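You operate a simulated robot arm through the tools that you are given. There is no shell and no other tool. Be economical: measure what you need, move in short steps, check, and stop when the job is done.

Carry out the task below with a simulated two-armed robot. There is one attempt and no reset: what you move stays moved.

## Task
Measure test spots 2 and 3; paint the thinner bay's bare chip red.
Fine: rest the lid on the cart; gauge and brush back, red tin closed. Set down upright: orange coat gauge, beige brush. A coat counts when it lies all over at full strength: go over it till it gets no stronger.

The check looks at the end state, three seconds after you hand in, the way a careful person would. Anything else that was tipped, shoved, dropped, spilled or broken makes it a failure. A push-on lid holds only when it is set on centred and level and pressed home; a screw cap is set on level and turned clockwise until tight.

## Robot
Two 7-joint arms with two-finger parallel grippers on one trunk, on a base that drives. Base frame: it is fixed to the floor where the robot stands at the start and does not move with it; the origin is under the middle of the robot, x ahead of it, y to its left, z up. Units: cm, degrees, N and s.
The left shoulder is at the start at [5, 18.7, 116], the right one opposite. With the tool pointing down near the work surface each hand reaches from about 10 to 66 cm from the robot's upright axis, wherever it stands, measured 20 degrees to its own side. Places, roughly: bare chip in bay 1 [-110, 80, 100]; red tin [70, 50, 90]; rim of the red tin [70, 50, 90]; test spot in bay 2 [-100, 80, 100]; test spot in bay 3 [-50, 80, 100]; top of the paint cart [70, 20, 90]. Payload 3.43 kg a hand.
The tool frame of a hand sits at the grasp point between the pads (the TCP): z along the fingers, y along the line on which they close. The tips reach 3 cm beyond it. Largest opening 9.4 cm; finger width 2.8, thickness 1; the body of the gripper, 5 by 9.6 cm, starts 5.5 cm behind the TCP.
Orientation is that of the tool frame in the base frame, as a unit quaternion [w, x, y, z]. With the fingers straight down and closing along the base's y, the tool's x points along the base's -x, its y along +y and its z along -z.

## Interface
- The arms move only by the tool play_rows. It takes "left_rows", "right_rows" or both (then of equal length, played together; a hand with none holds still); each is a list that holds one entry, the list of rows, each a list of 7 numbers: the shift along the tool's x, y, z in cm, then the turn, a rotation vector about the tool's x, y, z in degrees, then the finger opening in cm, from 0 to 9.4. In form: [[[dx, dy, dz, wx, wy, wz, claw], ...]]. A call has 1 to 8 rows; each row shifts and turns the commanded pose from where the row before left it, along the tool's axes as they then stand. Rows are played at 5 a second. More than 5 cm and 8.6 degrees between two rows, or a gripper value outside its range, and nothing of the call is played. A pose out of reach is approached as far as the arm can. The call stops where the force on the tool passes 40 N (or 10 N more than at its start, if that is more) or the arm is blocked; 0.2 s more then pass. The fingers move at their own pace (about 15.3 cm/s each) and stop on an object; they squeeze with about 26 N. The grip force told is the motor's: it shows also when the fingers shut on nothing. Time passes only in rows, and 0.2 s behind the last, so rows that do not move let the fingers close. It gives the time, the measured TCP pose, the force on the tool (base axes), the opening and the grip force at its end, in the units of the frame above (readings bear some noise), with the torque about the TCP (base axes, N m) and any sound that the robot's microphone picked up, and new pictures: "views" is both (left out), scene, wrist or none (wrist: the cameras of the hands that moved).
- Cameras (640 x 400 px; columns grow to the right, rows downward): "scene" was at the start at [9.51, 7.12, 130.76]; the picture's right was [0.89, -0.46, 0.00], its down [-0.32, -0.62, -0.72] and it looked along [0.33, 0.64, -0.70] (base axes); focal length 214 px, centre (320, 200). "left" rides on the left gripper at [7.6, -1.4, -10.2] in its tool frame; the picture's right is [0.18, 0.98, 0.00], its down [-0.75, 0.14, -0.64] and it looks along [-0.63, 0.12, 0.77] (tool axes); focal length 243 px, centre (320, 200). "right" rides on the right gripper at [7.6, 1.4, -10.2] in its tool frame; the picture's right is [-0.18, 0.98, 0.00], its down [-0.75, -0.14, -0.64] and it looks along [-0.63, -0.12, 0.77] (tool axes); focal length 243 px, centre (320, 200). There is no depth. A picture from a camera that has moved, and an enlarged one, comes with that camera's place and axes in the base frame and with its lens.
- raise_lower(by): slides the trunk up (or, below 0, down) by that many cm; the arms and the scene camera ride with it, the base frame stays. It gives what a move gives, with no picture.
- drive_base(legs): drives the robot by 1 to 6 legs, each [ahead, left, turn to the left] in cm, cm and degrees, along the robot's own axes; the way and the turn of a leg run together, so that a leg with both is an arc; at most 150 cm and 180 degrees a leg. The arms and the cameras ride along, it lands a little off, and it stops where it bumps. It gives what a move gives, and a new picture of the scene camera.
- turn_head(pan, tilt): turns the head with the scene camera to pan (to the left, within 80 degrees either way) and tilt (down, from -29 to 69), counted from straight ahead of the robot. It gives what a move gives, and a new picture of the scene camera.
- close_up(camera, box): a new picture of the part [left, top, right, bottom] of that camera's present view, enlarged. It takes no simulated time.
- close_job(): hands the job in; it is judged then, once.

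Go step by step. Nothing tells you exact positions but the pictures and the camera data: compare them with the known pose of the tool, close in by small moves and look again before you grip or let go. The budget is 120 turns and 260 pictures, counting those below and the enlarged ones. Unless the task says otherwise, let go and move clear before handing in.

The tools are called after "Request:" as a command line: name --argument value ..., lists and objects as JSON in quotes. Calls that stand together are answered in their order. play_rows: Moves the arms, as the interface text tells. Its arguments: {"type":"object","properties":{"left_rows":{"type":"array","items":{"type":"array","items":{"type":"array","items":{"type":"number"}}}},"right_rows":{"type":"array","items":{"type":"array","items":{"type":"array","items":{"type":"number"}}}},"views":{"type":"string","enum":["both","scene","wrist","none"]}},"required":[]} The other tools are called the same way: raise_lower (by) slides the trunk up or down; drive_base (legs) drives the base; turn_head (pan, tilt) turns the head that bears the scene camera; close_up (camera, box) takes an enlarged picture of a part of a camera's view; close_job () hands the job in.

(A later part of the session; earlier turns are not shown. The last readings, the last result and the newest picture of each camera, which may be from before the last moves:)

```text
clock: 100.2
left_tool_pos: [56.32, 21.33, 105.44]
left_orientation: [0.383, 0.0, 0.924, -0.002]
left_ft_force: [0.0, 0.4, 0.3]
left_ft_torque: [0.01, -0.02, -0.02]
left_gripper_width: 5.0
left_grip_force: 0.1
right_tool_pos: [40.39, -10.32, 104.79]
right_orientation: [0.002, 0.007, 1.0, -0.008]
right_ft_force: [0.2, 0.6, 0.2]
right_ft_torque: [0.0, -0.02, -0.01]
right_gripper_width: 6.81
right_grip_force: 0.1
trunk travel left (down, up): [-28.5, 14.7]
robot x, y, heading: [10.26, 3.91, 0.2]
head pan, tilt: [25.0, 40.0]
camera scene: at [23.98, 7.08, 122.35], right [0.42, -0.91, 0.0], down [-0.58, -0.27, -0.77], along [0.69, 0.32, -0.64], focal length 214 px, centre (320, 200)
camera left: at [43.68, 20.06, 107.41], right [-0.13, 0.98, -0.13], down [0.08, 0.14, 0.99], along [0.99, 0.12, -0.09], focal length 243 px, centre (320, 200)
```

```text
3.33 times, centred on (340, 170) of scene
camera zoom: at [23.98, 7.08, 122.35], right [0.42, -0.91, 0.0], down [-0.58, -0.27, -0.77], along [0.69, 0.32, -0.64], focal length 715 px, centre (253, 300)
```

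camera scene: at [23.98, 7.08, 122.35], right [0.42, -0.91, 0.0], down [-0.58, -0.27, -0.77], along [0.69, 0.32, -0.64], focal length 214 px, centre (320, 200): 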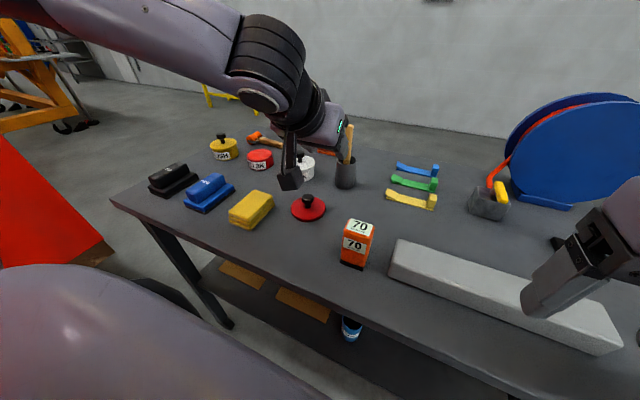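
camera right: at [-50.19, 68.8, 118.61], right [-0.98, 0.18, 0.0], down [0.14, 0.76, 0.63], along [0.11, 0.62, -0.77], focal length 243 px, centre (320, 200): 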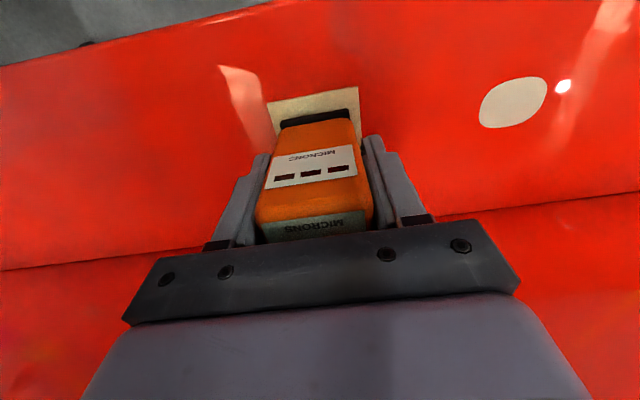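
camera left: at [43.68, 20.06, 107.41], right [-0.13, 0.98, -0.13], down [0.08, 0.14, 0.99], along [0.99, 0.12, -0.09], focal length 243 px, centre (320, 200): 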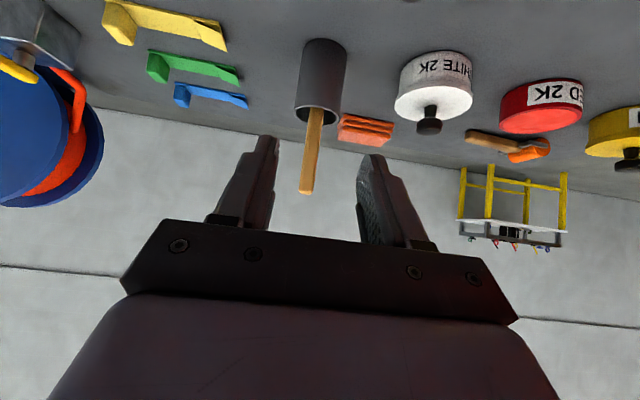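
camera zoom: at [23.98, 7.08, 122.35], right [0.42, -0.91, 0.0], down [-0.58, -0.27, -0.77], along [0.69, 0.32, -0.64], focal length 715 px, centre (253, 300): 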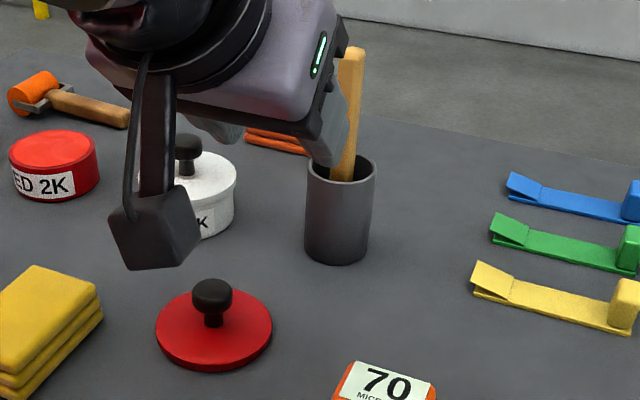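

Handle top triangulated at [72.6,21.8,103.8], about 1.7 cm thick. I approach with fingers straddling it.

Request:
play_rows --left_rows '[[[-1.83, 0.12, 3.58, 0, 0, 0, 5], [-1.83, 0.12, 3.58, 0, 0, 0, 5], [-1.83, 0.12, 3.58, 0, 0, 0, 5], [0, 0, 0, 0, 0, 0, 5]]]' --views "none"

Request:
close_up --camera "left" --box '[220, 40, 420, 200]'

Request:
close_up --camera "scene" --box '[280, 100, 400, 200]'

```text
clock: 101.2
left_tool_pos: [67.76, 21.73, 101.73]
left_orientation: [0.384, 0.0, 0.923, -0.001]
left_ft_force: [-0.8, 1.1, 1.0]
left_ft_torque: [-0.03, 0.03, -0.02]
left_gripper_width: 5.01
left_grip_force: 0.0
right_tool_pos: [40.26, -10.38, 104.82]
right_orientation: [0.002, 0.006, 1.0, -0.008]
right_ft_force: [0.3, 0.2, 0.7]
right_ft_torque: [0.0, -0.01, 0.01]
right_gripper_width: 6.78
right_grip_force: 0.1
trunk travel left (down, up): [-28.5, 14.7]
robot x, y, heading: [10.3, 3.52, -0.1]
head pan, tilt: [25.0, 40.0]
```

```text
2.50 times, centred on (320, 120) of left
camera zoom: at [55.18, 20.45, 103.71], right [-0.13, 0.98, -0.13], down [0.08, 0.14, 0.99], along [0.99, 0.12, -0.1], focal length 606 px, centre (320, 400)
```

zoom: 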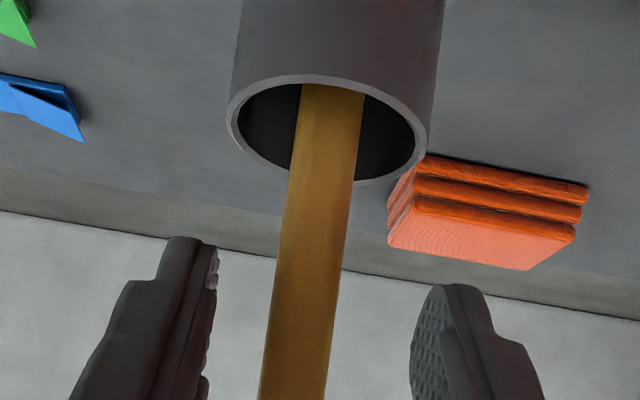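

```text
4.00 times, centred on (340, 150) of scene
camera zoom: at [23.97, 7.08, 122.35], right [0.42, -0.91, 0.0], down [-0.58, -0.27, -0.77], along [0.69, 0.32, -0.64], focal length 858 px, centre (240, 400)
```

zoom: 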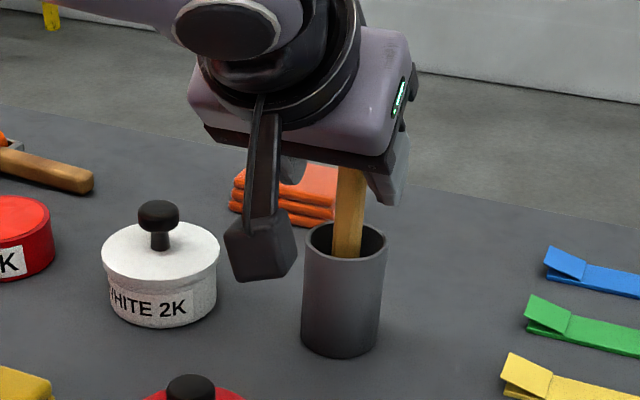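

Aligned within 0.3 cm. I make the last advance and close on the handle.

Request:
play_rows --left_rows '[[[-0.85, -0.1, 1.7, 0, 0, 0, 5], [-0.84, -0.1, 1.7, 0, 0, 0, 5], [0, 0, 0, 0, 0, 0, 3], [0, 0, 0, 0, 0, 0, 1], [0, 0, 0, 0, 0, 0, 0.5], [0, 0, 0, 0, 0, 0, 0.5]]]' --views "both"

Request:
close_up --camera "scene" --box '[280, 100, 400, 200]'

```text
clock: 102.6
left_tool_pos: [71.4, 21.55, 100.63]
left_orientation: [0.384, -0.001, 0.923, -0.001]
left_ft_force: [1.0, 0.1, 1.8]
left_ft_torque: [-0.04, -0.01, 0.02]
left_gripper_width: 1.98
left_grip_force: 25.3
right_tool_pos: [40.21, -10.39, 104.9]
right_orientation: [0.002, 0.006, 1.0, -0.008]
right_ft_force: [0.3, 0.5, 0.6]
right_ft_torque: [-0.01, 0.0, 0.0]
right_gripper_width: 6.79
right_grip_force: 0.1
trunk travel left (down, up): [-28.5, 14.7]
robot x, y, heading: [10.46, 3.71, 0.1]
head pan, tilt: [25.0, 40.0]
camera scene: at [23.98, 7.07, 122.35], right [0.42, -0.91, 0.0], down [-0.58, -0.27, -0.77], along [0.69, 0.32, -0.64], focal length 214 px, centre (320, 200)
camera left: at [58.77, 20.24, 102.48], right [-0.13, 0.98, -0.13], down [0.08, 0.14, 0.99], along [0.99, 0.12, -0.1], focal length 243 px, centre (320, 200)
```

scene: 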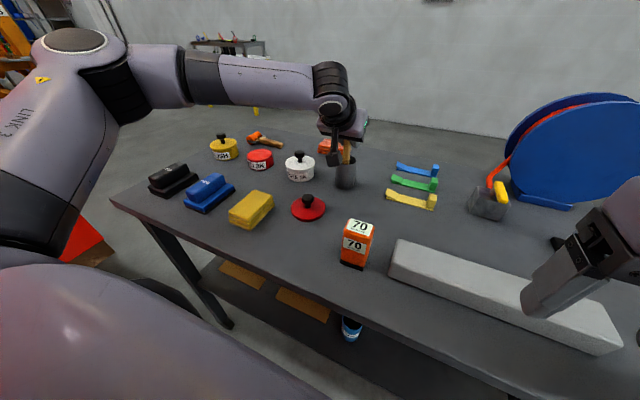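
left: 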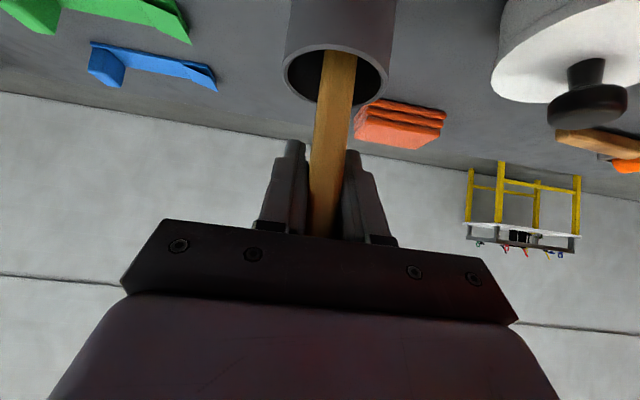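

```text
4.00 times, centred on (340, 150) of scene
camera zoom: at [23.98, 7.07, 122.35], right [0.42, -0.91, 0.0], down [-0.58, -0.27, -0.77], along [0.69, 0.32, -0.64], focal length 858 px, centre (240, 400)
```

zoom: 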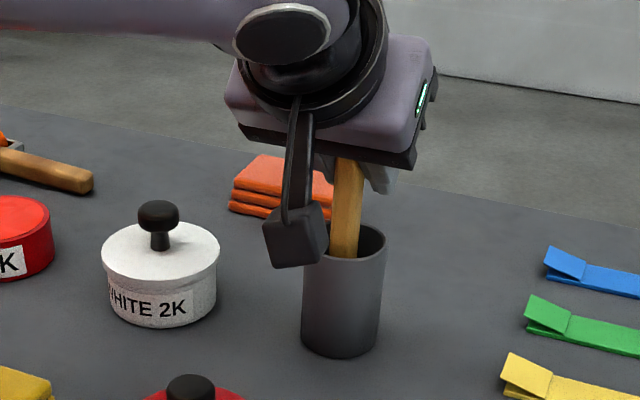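

Handle gripped (pose [71.4,21.55,100.63]). I lift it straight out of the cup.

Request:
play_rows --left_rows '[[[-1.1, 0, -1.0, 0, 0, 0, 0.5], [-1.1, 0, -1.0, 0, 0, 0, 0.5], [-1.8, 0, -1.6, 0, 0, 0, 0.5], [-1.8, 0, -1.7, 0, 0, 0, 0.5], [-2.1, 0, -2.1, 0, 0, 0, 0.5], [0, 0, 0, 0, 0, 0, 0.5]]]' --views "both"

Request:
close_up --camera "scene" --box '[280, 60, 400, 200]'

```text
clock: 104.0
left_tool_pos: [71.32, 22.1, 110.18]
left_orientation: [0.384, -0.001, 0.923, -0.002]
left_ft_force: [-0.8, 0.0, -0.1]
left_ft_torque: [0.03, 0.01, -0.03]
left_gripper_width: 1.93
left_grip_force: 25.8
left hand out of reach, approached as far as the arm can: row 4, 5
right_tool_pos: [40.18, -10.5, 104.88]
right_orientation: [0.001, 0.006, 1.0, -0.007]
right_ft_force: [0.1, 0.1, 0.1]
right_ft_torque: [0.02, -0.02, -0.03]
right_gripper_width: 6.8
right_grip_force: 0.0
trunk travel left (down, up): [-28.5, 14.7]
robot x, y, heading: [10.58, 3.6, 0.3]
head pan, tilt: [25.0, 40.0]
camera scene: at [23.98, 7.08, 122.35], right [0.42, -0.91, 0.0], down [-0.58, -0.27, -0.77], along [0.69, 0.32, -0.64], focal length 214 px, centre (320, 200)
camera left: at [58.57, 20.86, 112.22], right [-0.13, 0.98, -0.13], down [0.08, 0.15, 0.99], along [0.99, 0.12, -0.1], focal length 243 px, centre (320, 200)
```

scene: 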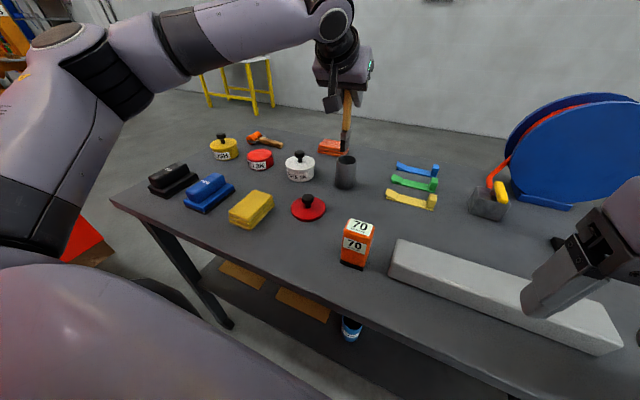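
left: 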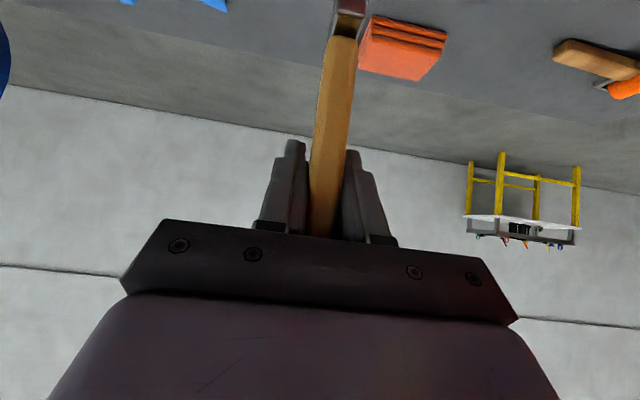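

```text
2.86 times, centred on (340, 130) of scene
camera zoom: at [23.98, 7.08, 122.35], right [0.42, -0.91, 0.0], down [-0.58, -0.27, -0.77], along [0.69, 0.32, -0.64], focal length 613 px, centre (263, 400)
```

zoom: 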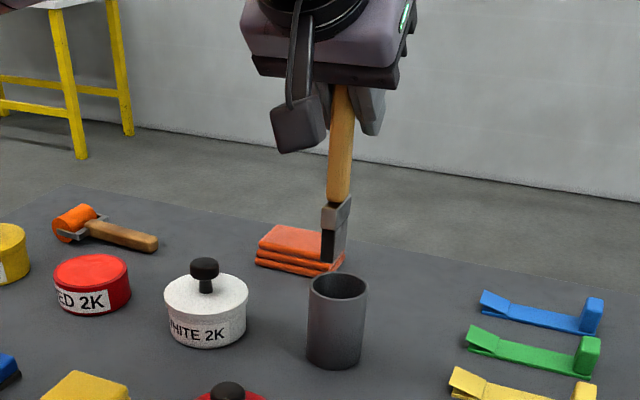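

The brush is free; its tip is about 13 cm below the TCP. I raise the trunk 5 cm and drive left to bring the brush over the open red tin.

Request:
raise_lower --by 5

Request:
drive_base --legs '[[0, 26, 0]]'

Request:
close_up --camera "scene" --box '[260, 60, 420, 220]'

Request:
close_up --camera "left" --box '[220, 0, 460, 160]'

```text
clock: 105.0
left_tool_pos: [71.25, 22.15, 115.29]
left_orientation: [0.384, -0.001, 0.923, -0.002]
left_ft_force: [-0.5, 0.2, 0.5]
left_ft_torque: [-0.02, 0.0, 0.0]
left_gripper_width: 1.94
left_grip_force: 26.2
right_tool_pos: [40.28, -10.41, 109.72]
right_orientation: [0.002, 0.007, 1.0, -0.008]
right_ft_force: [0.5, 0.5, 0.7]
right_ft_torque: [0.0, -0.01, 0.04]
right_gripper_width: 6.79
right_grip_force: 0.0
trunk travel left (down, up): [-33.5, 9.7]
robot x, y, heading: [10.86, 3.77, 0.2]
head pan, tilt: [25.0, 40.0]
```

```text
clock: 107.8
left_tool_pos: [71.23, 48.03, 115.15]
left_orientation: [0.383, 0.001, 0.924, -0.003]
left_ft_force: [0.0, -1.1, 0.2]
left_ft_torque: [-0.01, -0.03, 0.02]
left_gripper_width: 1.95
left_grip_force: 25.3
right_tool_pos: [40.22, 15.49, 109.81]
right_orientation: [0.002, 0.007, 1.0, -0.009]
right_ft_force: [0.4, -0.3, 0.3]
right_ft_torque: [-0.01, 0.01, -0.02]
right_gripper_width: 6.78
right_grip_force: 0.0
trunk travel left (down, up): [-33.5, 9.7]
robot x, y, heading: [10.64, 29.61, 0.2]
head pan, tilt: [25.0, 40.0]
camera scene: at [23.98, 32.97, 127.34], right [0.42, -0.91, 0.0], down [-0.58, -0.27, -0.77], along [0.69, 0.32, -0.64], focal length 214 px, centre (320, 200)
```

scene: 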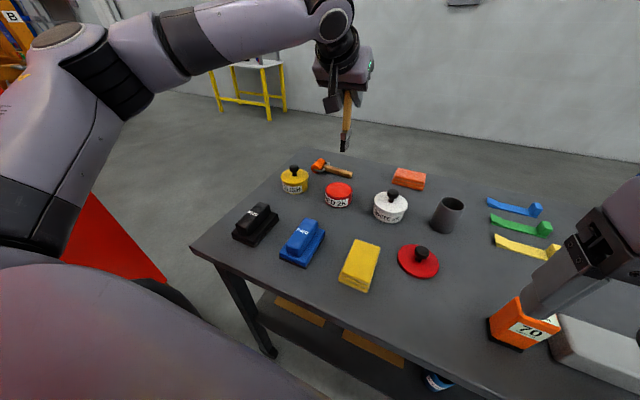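

```text
2.50 times, centred on (340, 140) of scene
camera zoom: at [23.98, 32.97, 127.34], right [0.42, -0.91, 0.0], down [-0.58, -0.27, -0.77], along [0.69, 0.32, -0.64], focal length 536 px, centre (270, 350)
```

zoom: 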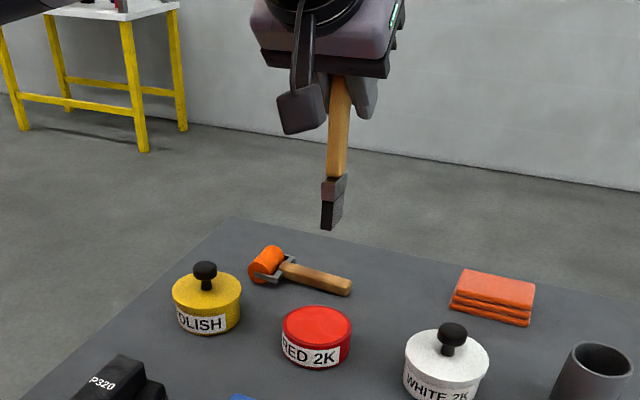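

```text
2.50 times, centred on (340, 80) of left
camera zoom: at [58.59, 46.69, 117.19], right [-0.13, 0.98, -0.13], down [0.08, 0.15, 0.99], along [0.99, 0.12, -0.1], focal length 606 px, centre (270, 500)
```

zoom: 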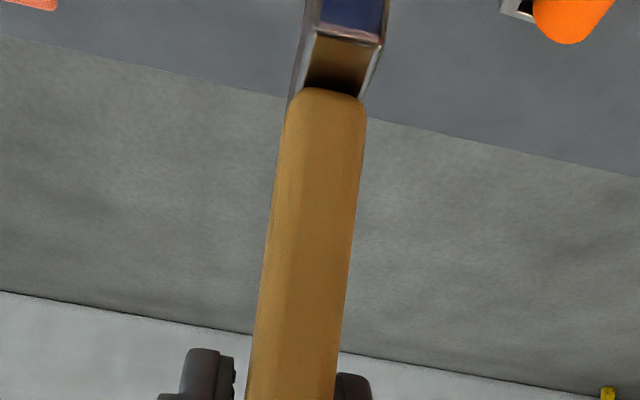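

I want the tip's exact place; the right wrist camera may see the brush from the side.

Request:
close_up --camera "right" --box '[480, 200, 640, 400]'

Request:
turn_head --pan 40 --tilt 15

Request:
close_up --camera "scene" --box '[280, 160, 440, 320]'

```text
2.00 times, centred on (560, 300) of right
camera zoom: at [32.72, 17.06, 120.06], right [0.2, 0.98, -0.01], down [0.75, -0.14, 0.65], along [0.63, -0.14, -0.76], focal length 485 px, centre (-160, 0)
```

zoom: 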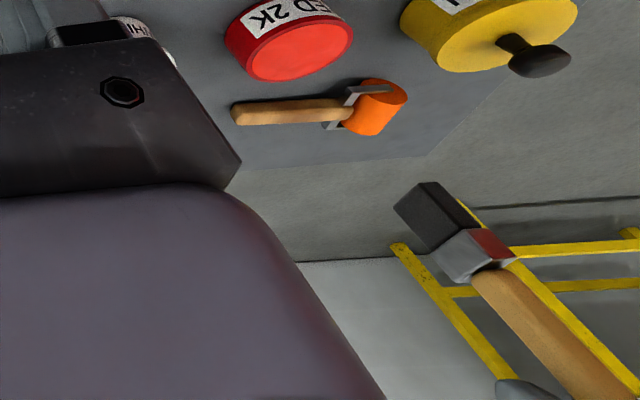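

```text
clock: 108.7
left_tool_pos: [71.26, 47.92, 115.21]
left_orientation: [0.383, 0.0, 0.924, -0.003]
left_ft_force: [0.4, 0.0, -0.3]
left_ft_torque: [0.01, -0.03, -0.03]
left_gripper_width: 1.94
left_grip_force: 26.3
right_tool_pos: [40.3, 15.43, 109.77]
right_orientation: [0.002, 0.007, 1.0, -0.008]
right_ft_force: [0.0, 0.0, 0.2]
right_ft_torque: [0.0, -0.02, 0.02]
right_gripper_width: 6.8
right_grip_force: 0.0
trunk travel left (down, up): [-33.5, 9.7]
robot x, y, heading: [10.42, 29.65, -0.1]
head pan, tilt: [40.0, 15.0]
camera scene: at [23.44, 35.36, 131.29], right [0.64, -0.77, 0.0], down [-0.2, -0.17, -0.97], along [0.74, 0.62, -0.26], focal length 214 px, centre (320, 200)
```

scene: 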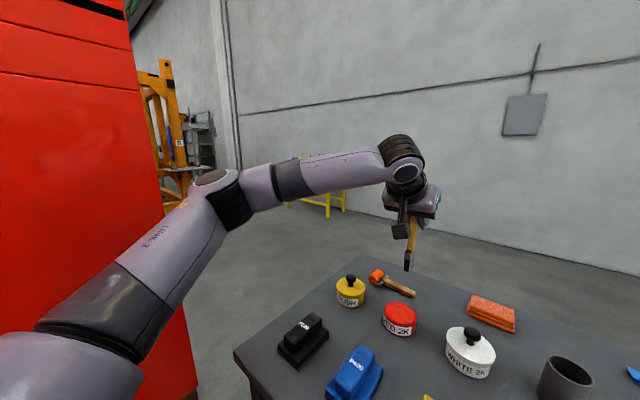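

```text
2.50 times, centred on (360, 240) of scene
camera zoom: at [23.44, 35.36, 131.29], right [0.64, -0.77, 0.0], down [-0.2, -0.17, -0.97], along [0.74, 0.62, -0.26], focal length 536 px, centre (220, 100)
```

zoom: 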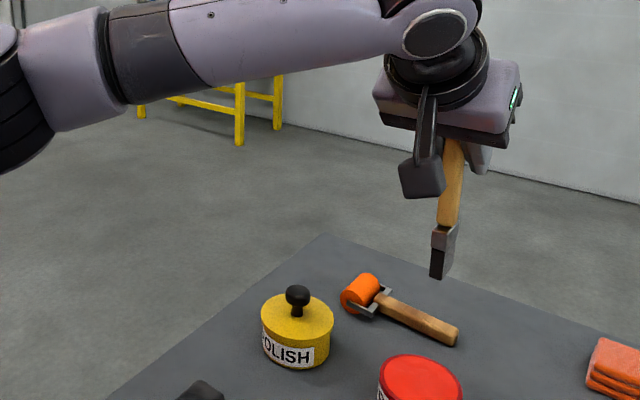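

Tip is at about [69.9,47.7,103.1]; the tin's opening centre about [68.5–69.5,48.2], top z≈92. I lower to just above the rim and recheck.

Request:
play_rows --left_rows '[[[2.36, 0.13, 1.88, 0, 0, 0, 0.5], [2.36, 0.13, 1.88, 0, 0, 0, 0.5], [2.36, 0.13, 1.88, 0, 0, 0, 0.5], [0, 0, 0, 0, 0, 0, 0.5]]]' --views "none"

Request:
close_up --camera "scene" --box '[340, 220, 460, 350]'

Request:
close_up --camera "right" --box '[480, 150, 640, 350]'

```text
clock: 109.7
left_tool_pos: [70.13, 48.27, 106.16]
left_orientation: [0.383, 0.001, 0.924, -0.003]
left_ft_force: [0.2, -1.2, 0.1]
left_ft_torque: [0.0, -0.02, 0.02]
left_gripper_width: 1.93
left_grip_force: 25.8
right_tool_pos: [40.28, 15.47, 109.75]
right_orientation: [0.002, 0.006, 1.0, -0.007]
right_ft_force: [-0.2, -0.3, -0.1]
right_ft_torque: [0.0, -0.01, -0.01]
right_gripper_width: 6.77
right_grip_force: 0.1
trunk travel left (down, up): [-33.5, 9.7]
robot x, y, heading: [10.06, 29.45, -0.1]
head pan, tilt: [40.0, 15.0]
```

```text
3.08 times, centred on (400, 285) of scene
camera zoom: at [23.43, 35.36, 131.3], right [0.64, -0.77, 0.0], down [-0.2, -0.17, -0.97], along [0.74, 0.62, -0.26], focal length 660 px, centre (74, -62)
```

zoom: 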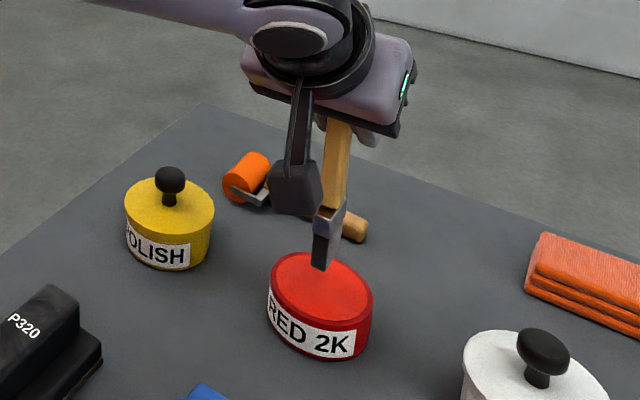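

```text
2.00 times, centred on (560, 250) of right
camera zoom: at [32.72, 17.04, 120.06], right [0.2, 0.98, -0.01], down [0.75, -0.14, 0.65], along [0.63, -0.14, -0.76], focal length 485 px, centre (-160, 100)
```

zoom: 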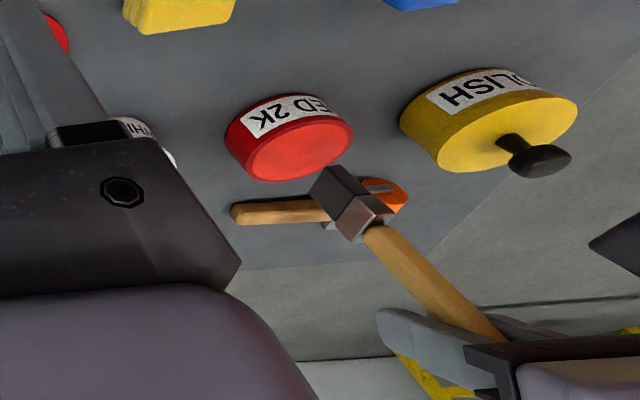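

Relative to the tin the tip is about 1.5 cm too far in x and 1 cm in y. I correct, check, then dip.

Request:
play_rows --left_rows '[[[1.06, -1.0, -1.06, 0, 0, 0, 0.5], [0.35, 0, 0.35, 0, 0, 0, 0.5], [0, 0, 0, 0, 0, 0, 0.5]]]' --views "none"

Request:
close_up --camera "scene" --box '[360, 250, 440, 350]'

Request:
close_up --camera "right" --box '[540, 150, 640, 275]'

```text
clock: 110.5
left_tool_pos: [68.77, 47.44, 105.73]
left_orientation: [0.384, 0.001, 0.923, -0.004]
left_ft_force: [-0.3, -0.5, 0.1]
left_ft_torque: [0.0, -0.03, -0.02]
left_gripper_width: 1.95
left_grip_force: 26.1
right_tool_pos: [40.14, 15.45, 109.82]
right_orientation: [0.001, 0.007, 1.0, -0.008]
right_ft_force: [0.1, 1.1, 0.3]
right_ft_torque: [-0.03, 0.04, 0.02]
right_gripper_width: 6.81
right_grip_force: 0.0
trunk travel left (down, up): [-33.5, 9.7]
robot x, y, heading: [10.57, 29.64, 0.0]
head pan, tilt: [40.0, 15.0]
```

```text
4.00 times, centred on (400, 300) of scene
camera zoom: at [23.43, 35.36, 131.3], right [0.64, -0.77, 0.0], down [-0.2, -0.17, -0.97], along [0.74, 0.62, -0.26], focal length 858 px, centre (0, -200)
```

zoom: 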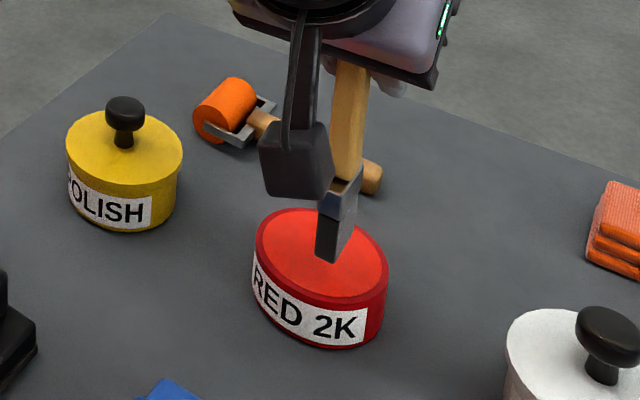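

```text
3.20 times, centred on (590, 212) of right
camera zoom: at [32.72, 17.04, 120.06], right [0.2, 0.98, -0.01], down [0.75, -0.14, 0.65], along [0.63, -0.14, -0.76], focal length 776 px, centre (-544, 160)
```

zoom: 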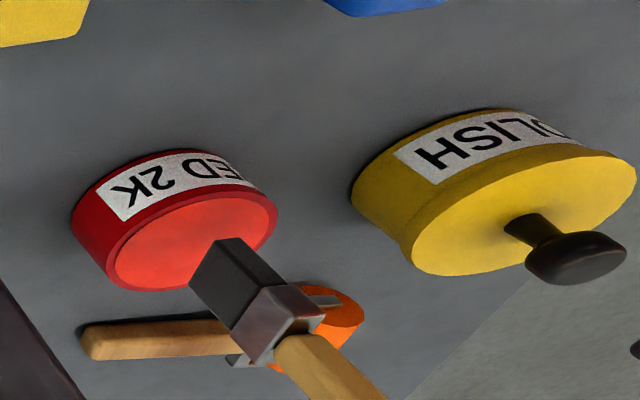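

The tip is now over the paint. I dip about 3 cm, hold briefly, and rise.

Request:
play_rows --left_rows '[[[0.7, 0, 0.7, 0, 0, 0, 0.5], [0.7, 0, 0.7, 0, 0, 0, 0.5], [0.5, 0, 0.5, 0, 0, 0, 0.5], [0, 0, 0, 0, 0, 0, 0.5], [0, 0, 0, 0, 0, 0, 0.5], [0, 0, 0, 0, 0, 0, 0.5]]]' --views "none"

Request:
close_up --camera "scene" --box '[360, 250, 440, 350]'

Request:
close_up --camera "right" --box '[540, 150, 640, 275]'

```text
clock: 111.9
left_tool_pos: [68.72, 47.19, 103.24]
left_orientation: [0.386, 0.001, 0.923, -0.003]
left_ft_force: [1.8, 1.1, 15.1]
left_ft_torque: [0.1, 0.17, -0.07]
left_gripper_width: 1.95
left_grip_force: 25.6
right_tool_pos: [40.16, 15.43, 109.9]
right_orientation: [0.002, 0.007, 1.0, -0.007]
right_ft_force: [-0.1, -0.1, -0.4]
right_ft_torque: [-0.02, 0.03, -0.03]
right_gripper_width: 6.82
right_grip_force: 0.2
trunk travel left (down, up): [-33.5, 9.7]
robot x, y, heading: [10.34, 29.58, 0.1]
head pan, tilt: [40.0, 15.0]
```

```text
4.00 times, centred on (400, 300) of scene
camera zoom: at [23.31, 35.32, 131.33], right [0.64, -0.77, 0.0], down [-0.2, -0.17, -0.97], along [0.74, 0.62, -0.26], focal length 858 px, centre (0, -200)
```

zoom: 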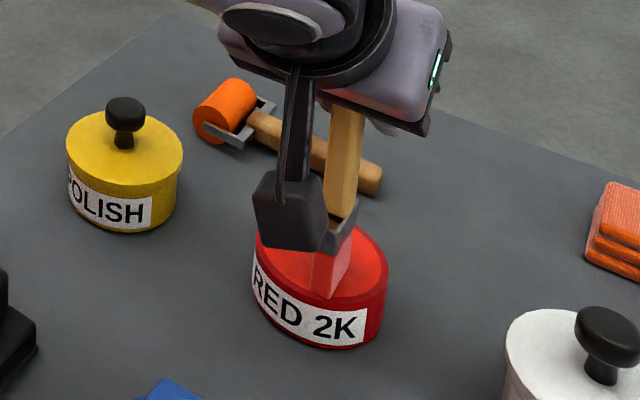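

```text
3.20 times, centred on (590, 212) of right
camera zoom: at [32.61, 17.01, 120.09], right [0.2, 0.98, -0.01], down [0.75, -0.14, 0.65], along [0.63, -0.14, -0.76], focal length 776 px, centre (-544, 160)
```

zoom: 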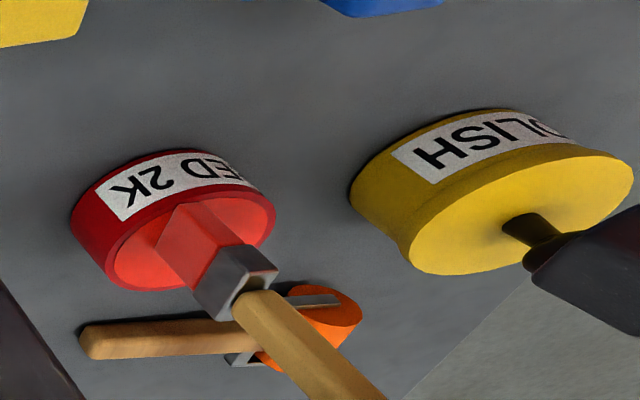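

The bristles are red and loaded. I lift out, draw the hand back, and drive toward the bays.

Request:
play_rows --left_rows '[[[-1.4, 0, -1.4, 0, 0, 0, 0.5], [-2.8, 0, -2.8, 0, 0, 0, 0.5], [-2.8, 0, -2.8, 0, 0, 0, 0.5], [-1.4, 0, -1.4, 0, 0, 0, 0.5], [2.83, 0, -2.83, 0, 0, 0, 0.5], [2.83, 0, -2.83, 0, 0, 0, 0.5], [2.83, 0, -2.83, 0, 0, 0, 0.5], [2.83, 0, -2.83, 0, 0, 0, 0.5]]]' --views "scene"

Request:
drive_base --legs '[[-54, 0, 0], [0, -17, 0], [0, 0, 90]]'

Request:
turn_head --pan 0 --tilt 45

```text
clock: 113.7
left_tool_pos: [52.68, 47.53, 114.78]
left_orientation: [0.384, 0.0, 0.923, -0.003]
left_ft_force: [0.2, 0.0, -0.2]
left_ft_torque: [-0.03, 0.0, 0.03]
left_gripper_width: 1.96
left_grip_force: 26.3
right_tool_pos: [40.16, 15.49, 109.89]
right_orientation: [0.001, 0.008, 1.0, -0.008]
right_ft_force: [0.2, -0.4, 0.9]
right_ft_torque: [0.0, 0.03, -0.01]
right_gripper_width: 6.8
right_grip_force: 0.1
trunk travel left (down, up): [-33.5, 9.7]
robot x, y, heading: [10.61, 29.52, -0.1]
head pan, tilt: [40.0, 15.0]
camera scene: at [23.37, 35.36, 131.31], right [0.64, -0.77, 0.0], down [-0.2, -0.17, -0.97], along [0.74, 0.62, -0.26], focal length 214 px, centre (320, 200)
```

scene: 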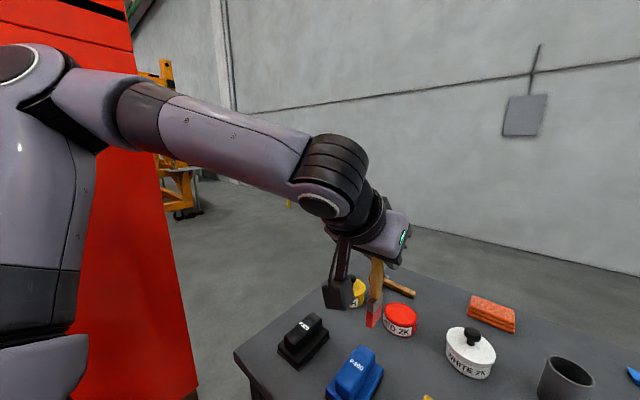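

```text
clock: 122.4
left_tool_pos: [-61.4, 54.93, 114.85]
left_orientation: [0.273, -0.653, 0.653, 0.269]
left_ft_force: [0.2, -0.1, 0.2]
left_ft_torque: [0.03, -0.03, -0.01]
left_gripper_width: 1.96
left_grip_force: 25.9
right_tool_pos: [-29.45, 42.35, 109.84]
right_orientation: [0.007, -0.701, 0.713, -0.004]
right_ft_force: [0.3, 0.1, -0.5]
right_ft_torque: [0.01, -0.01, 0.02]
right_gripper_width: 6.81
right_grip_force: 0.2
trunk travel left (down, up): [-33.5, 9.7]
robot x, y, heading: [-43.73, 12.44, 90.0]
head pan, tilt: [40.0, 15.0]
camera scene: at [-49.65, 25.45, 131.3], right [0.77, 0.64, 0.0], down [0.17, -0.2, -0.97], along [-0.62, 0.74, -0.26], focal length 214 px, centre (320, 200)
```

scene: 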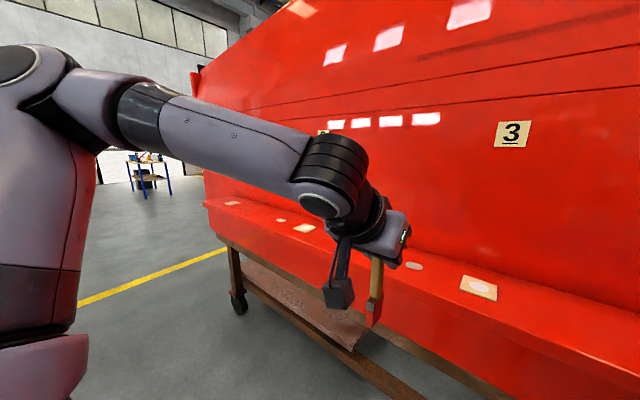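

```text
clock: 123.5
left_tool_pos: [-61.49, 54.8, 114.85]
left_orientation: [0.273, -0.652, 0.654, 0.269]
left_ft_force: [0.2, 0.0, -0.3]
left_ft_torque: [0.01, -0.01, 0.04]
left_gripper_width: 1.95
left_grip_force: 26.3
right_tool_pos: [-29.46, 42.39, 109.79]
right_orientation: [0.007, -0.701, 0.713, -0.004]
right_ft_force: [-1.2, -0.2, 0.1]
right_ft_torque: [-0.01, -0.02, 0.02]
right_gripper_width: 6.79
right_grip_force: 0.1
trunk travel left (down, up): [-33.5, 9.7]
robot x, y, heading: [-43.51, 12.37, 90.2]
head pan, tilt: [0.0, 45.0]
camera scene: at [-43.64, 26.42, 126.62], right [1.0, 0.0, 0.0], down [0.0, -0.71, -0.71], along [0.0, 0.71, -0.71], focal length 214 px, centre (320, 200)
```

scene: 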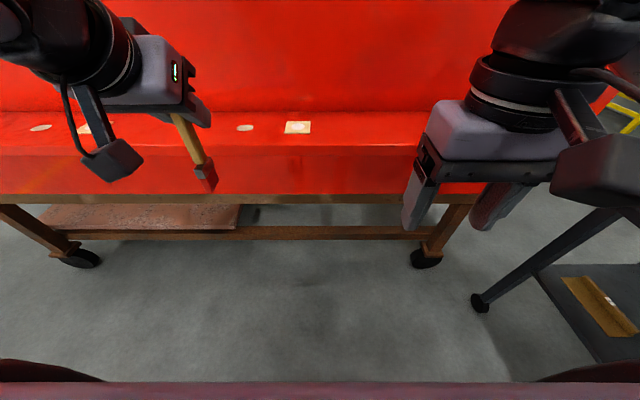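

Chip 2 at about [-62.4,77], brush tip near ledge height. I raise the brush and drive forward 13 cm.

Request:
play_rows --left_rows '[[[-1.7, 0, -1.7, 0, 0, 0, 0.5], [-1.8, 0, -1.8, 0, 0, 0, 0.5]]]' --views "none"

Request:
drive_base --legs '[[13, 0, 0]]'

Request:
close_up --camera "scene" --box '[160, 60, 320, 200]'

Request:
close_up --camera "left" --box '[220, 0, 460, 180]'

Request:
close_up --camera "right" --box '[400, 100, 640, 400]'

```text
clock: 124.1
left_tool_pos: [-61.38, 54.88, 119.77]
left_orientation: [0.273, -0.652, 0.654, 0.27]
left_ft_force: [-0.6, 0.0, 0.0]
left_ft_torque: [-0.01, 0.05, 0.02]
left_gripper_width: 1.98
left_grip_force: 26.1
right_tool_pos: [-29.44, 42.29, 109.85]
right_orientation: [0.007, -0.701, 0.713, -0.005]
right_ft_force: [1.0, -0.2, 0.9]
right_ft_torque: [-0.01, -0.01, -0.04]
right_gripper_width: 6.81
right_grip_force: 0.1
trunk travel left (down, up): [-33.5, 9.7]
robot x, y, heading: [-43.59, 12.33, 90.0]
head pan, tilt: [0.0, 45.0]
```

```text
clock: 125.4
left_tool_pos: [-61.43, 67.83, 119.66]
left_orientation: [0.272, -0.653, 0.654, 0.269]
left_ft_force: [0.6, 0.4, -0.1]
left_ft_torque: [-0.01, -0.01, 0.03]
left_gripper_width: 1.94
left_grip_force: 26.2
right_tool_pos: [-29.41, 55.32, 109.73]
right_orientation: [0.006, -0.702, 0.712, -0.005]
right_ft_force: [-0.3, 0.9, -0.6]
right_ft_torque: [-0.03, -0.02, -0.03]
right_gripper_width: 6.82
right_grip_force: 0.1
trunk travel left (down, up): [-33.5, 9.7]
robot x, y, heading: [-43.5, 25.72, 89.8]
head pan, tilt: [0.0, 45.0]
camera scene: at [-43.62, 39.41, 126.61], right [1.0, 0.0, 0.0], down [0.0, -0.71, -0.71], along [0.0, 0.71, -0.71], focal length 214 px, centre (320, 200)
```

scene: 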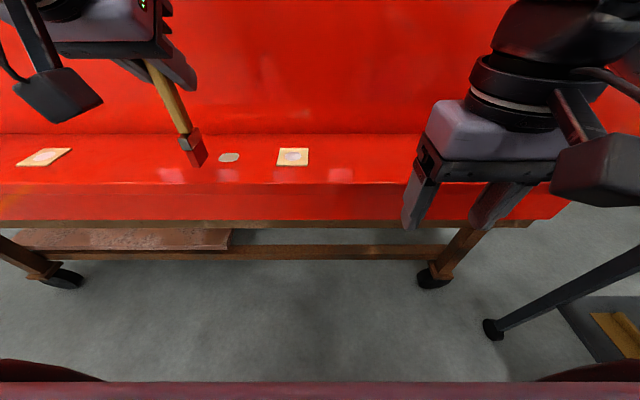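

```text
2.86 times, centred on (240, 130) of scene
camera zoom: at [-43.62, 39.41, 126.61], right [1.0, 0.0, 0.0], down [0.0, -0.71, -0.71], along [0.0, 0.71, -0.71], focal length 613 px, centre (549, 400)
```

zoom: 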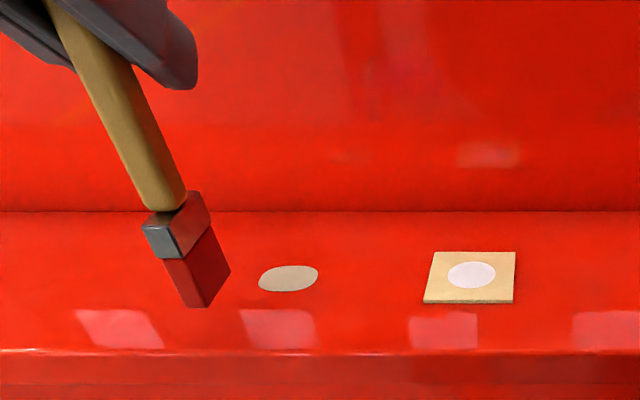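

```text
2.22 times, centred on (340, 90) of left
camera zoom: at [-60.09, 55.33, 121.63], right [-0.98, -0.13, -0.13], down [-0.15, 0.08, 0.99], along [-0.11, 0.99, -0.1], focal length 539 px, centre (276, 444)
```

zoom: 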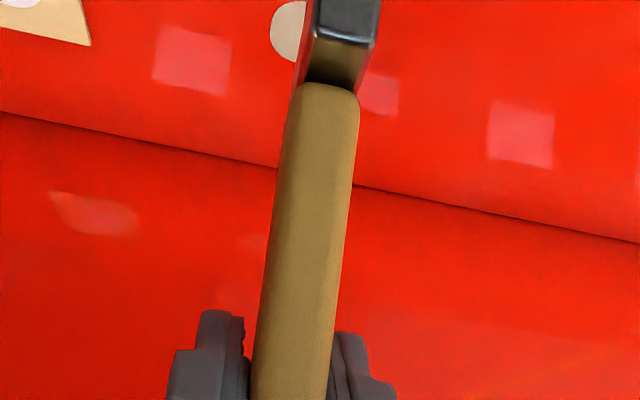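

```text
1.33 times, centred on (520, 250) of right
camera zoom: at [-30.98, 47.58, 120.04], right [-0.98, 0.2, -0.01], down [0.14, 0.75, 0.65], along [0.14, 0.63, -0.76], focal length 324 px, centre (53, 133)
```

zoom: 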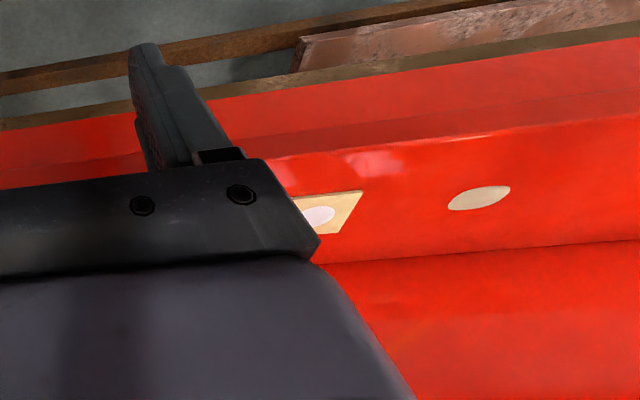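

Chip triangulated at [-62.3,76.7,101.8], about 4.3 cm wide; brush tip at about [-61.8,66.4,107.5]. I bring the tip over the chip, 2 cm up.

Request:
play_rows --left_rows '[[[-1.48, 0.17, 3.37, 0, 0, 0, 0.5], [-1.48, 0.17, 3.37, 0, 0, 0, 0.5], [-1.48, 0.17, 3.37, 0, 0, 0, 0.5], [0, 0, 0, 0, 0, 0, 0.5]]]' --views "none"

Request:
close_up --camera "scene" --box '[180, 80, 280, 180]'

Request:
close_up --camera "right" --box '[500, 180, 640, 320]'

```text
clock: 126.4
left_tool_pos: [-61.95, 78.24, 115.66]
left_orientation: [0.273, -0.652, 0.654, 0.269]
left_ft_force: [0.8, 0.2, -0.2]
left_ft_torque: [-0.02, 0.03, -0.01]
left_gripper_width: 1.95
left_grip_force: 26.4
right_tool_pos: [-29.44, 55.18, 109.71]
right_orientation: [0.006, -0.701, 0.713, -0.005]
right_ft_force: [-0.3, -0.3, 0.1]
right_ft_torque: [0.01, -0.01, 0.04]
right_gripper_width: 6.82
right_grip_force: 0.0
trunk travel left (down, up): [-33.5, 9.7]
robot x, y, heading: [-43.27, 25.33, 90.0]
head pan, tilt: [0.0, 45.0]
```

```text
4.00 times, centred on (230, 130) of scene
camera zoom: at [-43.61, 39.3, 126.62], right [1.0, 0.0, 0.0], down [0.0, -0.71, -0.71], along [0.0, 0.71, -0.71], focal length 858 px, centre (680, 480)
```

zoom: 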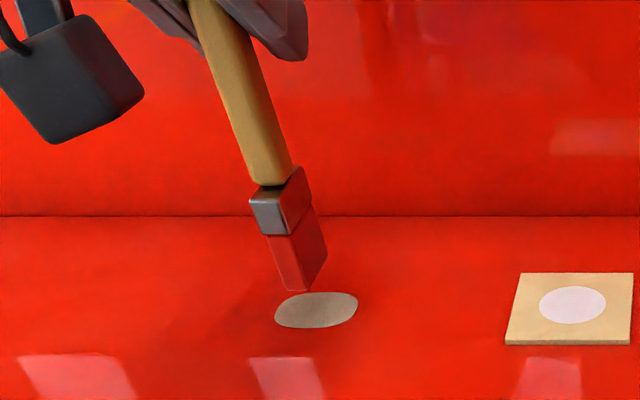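

```text
2.86 times, centred on (570, 250) of right
camera zoom: at [-30.97, 47.48, 120.06], right [-0.98, 0.2, -0.01], down [0.14, 0.75, 0.65], along [0.14, 0.63, -0.76], focal length 693 px, centre (-394, 57)
```

zoom: 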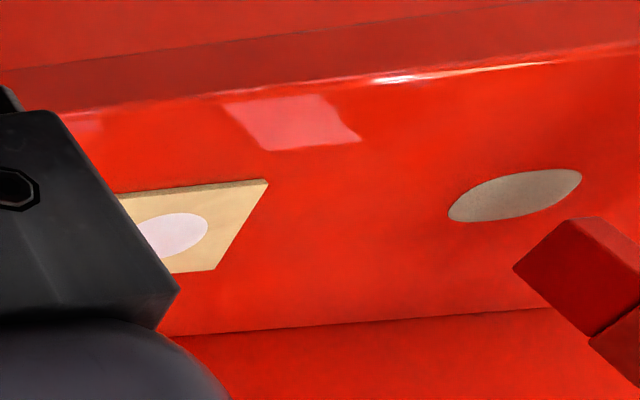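

The tip is 1.5 cm too deep and 0.6 cm left. I correct and lower in small steps until I feel light contact.

Request:
play_rows --left_rows '[[[1.06, -0.65, -1.06, 0, 0, 0, 0.5], [0.42, 0, 0.42, 0, 0, 0, 0.5], [0.28, 0, 0.28, 0, 0, 0, 0.5], [0.14, 0, 0.14, 0, 0, 0, 0.5], [0.1, 0, 0.1, 0, 0, 0, 0.5], [0, 0, 0, 0, 0, 0, 0.5]]]' --views "none"

Request:
close_up --camera "scene" --box '[180, 80, 280, 180]'

Request:
close_up --camera "right" --box '[500, 180, 640, 320]'

```text
clock: 127.8
left_tool_pos: [-61.27, 76.5, 114.28]
left_orientation: [0.273, -0.652, 0.654, 0.269]
left_ft_force: [0.7, -0.5, -1.1]
left_ft_torque: [-0.01, -0.02, 0.03]
left_gripper_width: 1.97
left_grip_force: 26.0
right_tool_pos: [-29.45, 55.14, 109.95]
right_orientation: [0.007, -0.702, 0.713, -0.005]
right_ft_force: [-0.4, -0.8, 0.2]
right_ft_torque: [-0.03, 0.01, -0.02]
right_gripper_width: 6.79
right_grip_force: 0.1
trunk travel left (down, up): [-33.5, 9.7]
robot x, y, heading: [-43.56, 25.4, 89.8]
head pan, tilt: [0.0, 45.0]
```

```text
4.00 times, centred on (230, 130) of scene
camera zoom: at [-43.62, 39.33, 126.62], right [1.0, 0.0, 0.0], down [0.0, -0.71, -0.71], along [0.0, 0.71, -0.71], focal length 858 px, centre (680, 480)
```

zoom: 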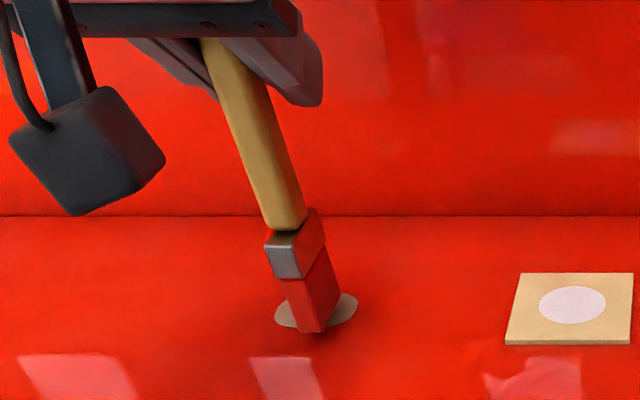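

```text
2.86 times, centred on (570, 250) of right
camera zoom: at [-30.98, 47.51, 120.06], right [-0.98, 0.2, -0.01], down [0.14, 0.75, 0.65], along [0.14, 0.63, -0.76], focal length 693 px, centre (-394, 57)
```

zoom: 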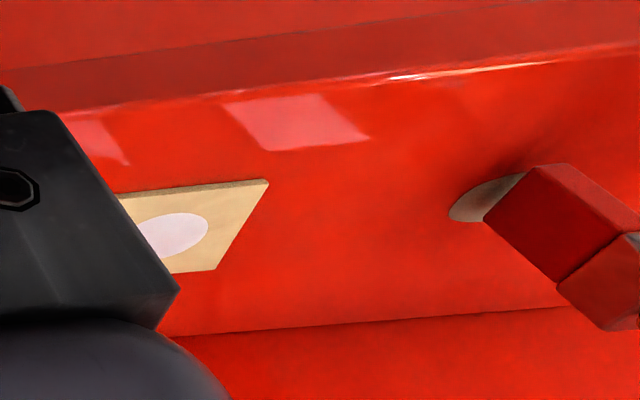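

Nearly there and well centred. I lower a bit further until contact.

Request:
play_rows --left_rows '[[[0.14, 0, 0.14, 0, 0, 0, 0.5], [0.14, 0, 0.14, 0, 0, 0, 0.5], [0.1, 0, 0.1, 0, 0, 0, 0.5], [0, 0, 0, 0, 0, 0, 0.5]]]' --views "none"

Request:
close_up --camera "scene" --box '[200, 130, 260, 180]'

```text
clock: 128.8
left_tool_pos: [-61.22, 76.61, 113.94]
left_orientation: [0.273, -0.653, 0.654, 0.269]
left_ft_force: [0.2, 0.5, 1.6]
left_ft_torque: [-0.03, 0.04, -0.01]
left_gripper_width: 1.94
left_grip_force: 25.3
right_tool_pos: [-29.53, 55.15, 109.85]
right_orientation: [0.007, -0.701, 0.713, -0.004]
right_ft_force: [0.6, -0.7, -0.7]
right_ft_torque: [-0.04, -0.03, 0.01]
right_gripper_width: 6.81
right_grip_force: 0.1
trunk travel left (down, up): [-33.5, 9.7]
robot x, y, heading: [-43.63, 25.3, 89.9]
head pan, tilt: [0.0, 45.0]
```

```text
8.00 times, centred on (230, 155) of scene
camera zoom: at [-43.62, 39.32, 126.63], right [1.0, 0.0, 0.0], down [0.0, -0.71, -0.71], along [0.0, 0.71, -0.71], focal length 1716 px, centre (1040, 560)
```

zoom: 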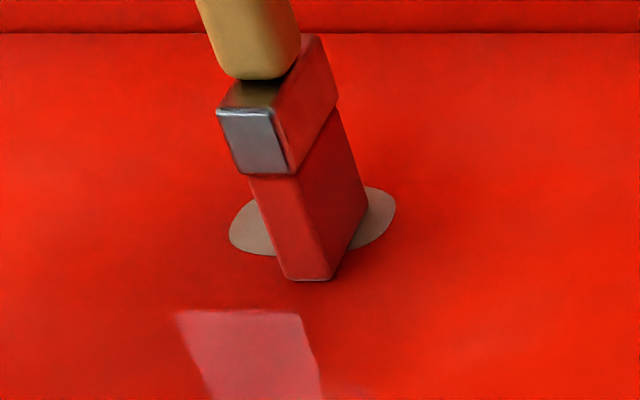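

Light contact at TCP z≈113.9; the bristle footprint spans most of the chip's depth. I press lightly and stroke side to side.

Request:
play_rows --left_rows '[[[-0.15, 0, 0.45, 0, 0, 0, 0.5], [0, 1.0, 0, 0, 0, 0, 0.5], [0, 1.0, 0, 0, 0, 0, 0.5], [0, -1.0, 0, 0, 0, 0, 0.5], [0, -1.0, 0, 0, 0, 0, 0.5], [0, -1.0, 0, 0, 0, 0, 0.5], [0, -1.0, 0, 0, 0, 0, 0.5], [0, 0, 0, 0, 0, 0, 0.5]]]' --views "none"

Request:
close_up --camera "scene" --box '[200, 130, 260, 180]'

```text
clock: 130.6
left_tool_pos: [-59.22, 76.9, 113.79]
left_orientation: [-0.274, 0.653, -0.652, -0.271]
left_ft_force: [-5.4, -0.1, 17.5]
left_ft_torque: [-0.22, 0.61, -0.05]
left_gripper_width: 1.99
left_grip_force: 26.1
right_tool_pos: [-29.5, 55.05, 109.9]
right_orientation: [0.007, -0.702, 0.712, -0.004]
right_ft_force: [0.0, 0.1, 0.4]
right_ft_torque: [-0.03, 0.03, 0.01]
right_gripper_width: 6.81
right_grip_force: 0.1
trunk travel left (down, up): [-33.5, 9.7]
robot x, y, heading: [-43.35, 25.66, 89.9]
head pan, tilt: [0.0, 45.0]
```

```text
8.00 times, centred on (230, 155) of scene
camera zoom: at [-43.64, 39.2, 126.64], right [1.0, 0.0, 0.0], down [0.0, -0.71, -0.71], along [0.0, 0.71, -0.71], focal length 1716 px, centre (1040, 560)
```

zoom: 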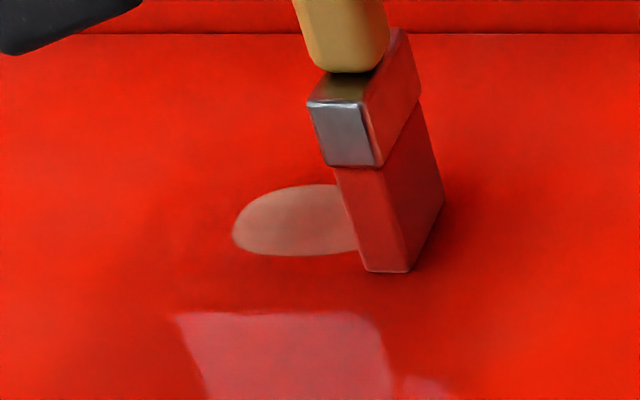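

The coat begins to show; it needs more passes. I shift 0.3 cm deeper and go back and forth.

Request:
play_rows --left_rows '[[[-0.25, 1.0, 0.15, 0, 0, 0, 0.5], [0, 1.0, 0, 0, 0, 0, 0.5], [0, 1.2, 0, 0, 0, 0, 0.5], [0, 1.0, 0, 0, 0, 0, 0.5], [0, -1.0, 0, 0, 0, 0, 0.5], [0, -1.0, 0, 0, 0, 0, 0.5], [0, -1.2, 0, 0, 0, 0, 0.5], [0, -1.0, 0, 0, 0, 0, 0.5]]]' --views "none"

Request:
close_up --camera "scene" --box '[200, 130, 260, 180]'

```text
clock: 132.4
left_tool_pos: [-59.23, 77.26, 113.83]
left_orientation: [-0.274, 0.653, -0.652, -0.271]
left_ft_force: [-4.6, 0.1, 17.1]
left_ft_torque: [-0.09, 0.59, -0.05]
left_gripper_width: 1.99
left_grip_force: 26.2
right_tool_pos: [-29.34, 55.06, 109.85]
right_orientation: [0.008, -0.702, 0.712, -0.004]
right_ft_force: [0.4, 0.1, 0.2]
right_ft_torque: [-0.03, 0.02, -0.03]
right_gripper_width: 6.81
right_grip_force: 0.0
trunk travel left (down, up): [-33.5, 9.7]
robot x, y, heading: [-43.63, 25.74, 90.0]
head pan, tilt: [0.0, 45.0]
```

```text
8.00 times, centred on (230, 155) of scene
camera zoom: at [-43.64, 39.19, 126.65], right [1.0, 0.0, 0.0], down [0.0, -0.71, -0.71], along [0.0, 0.71, -0.71], focal length 1716 px, centre (1040, 560)
```

zoom: 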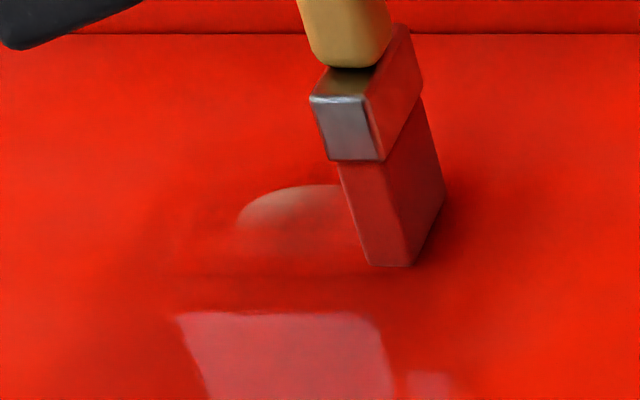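

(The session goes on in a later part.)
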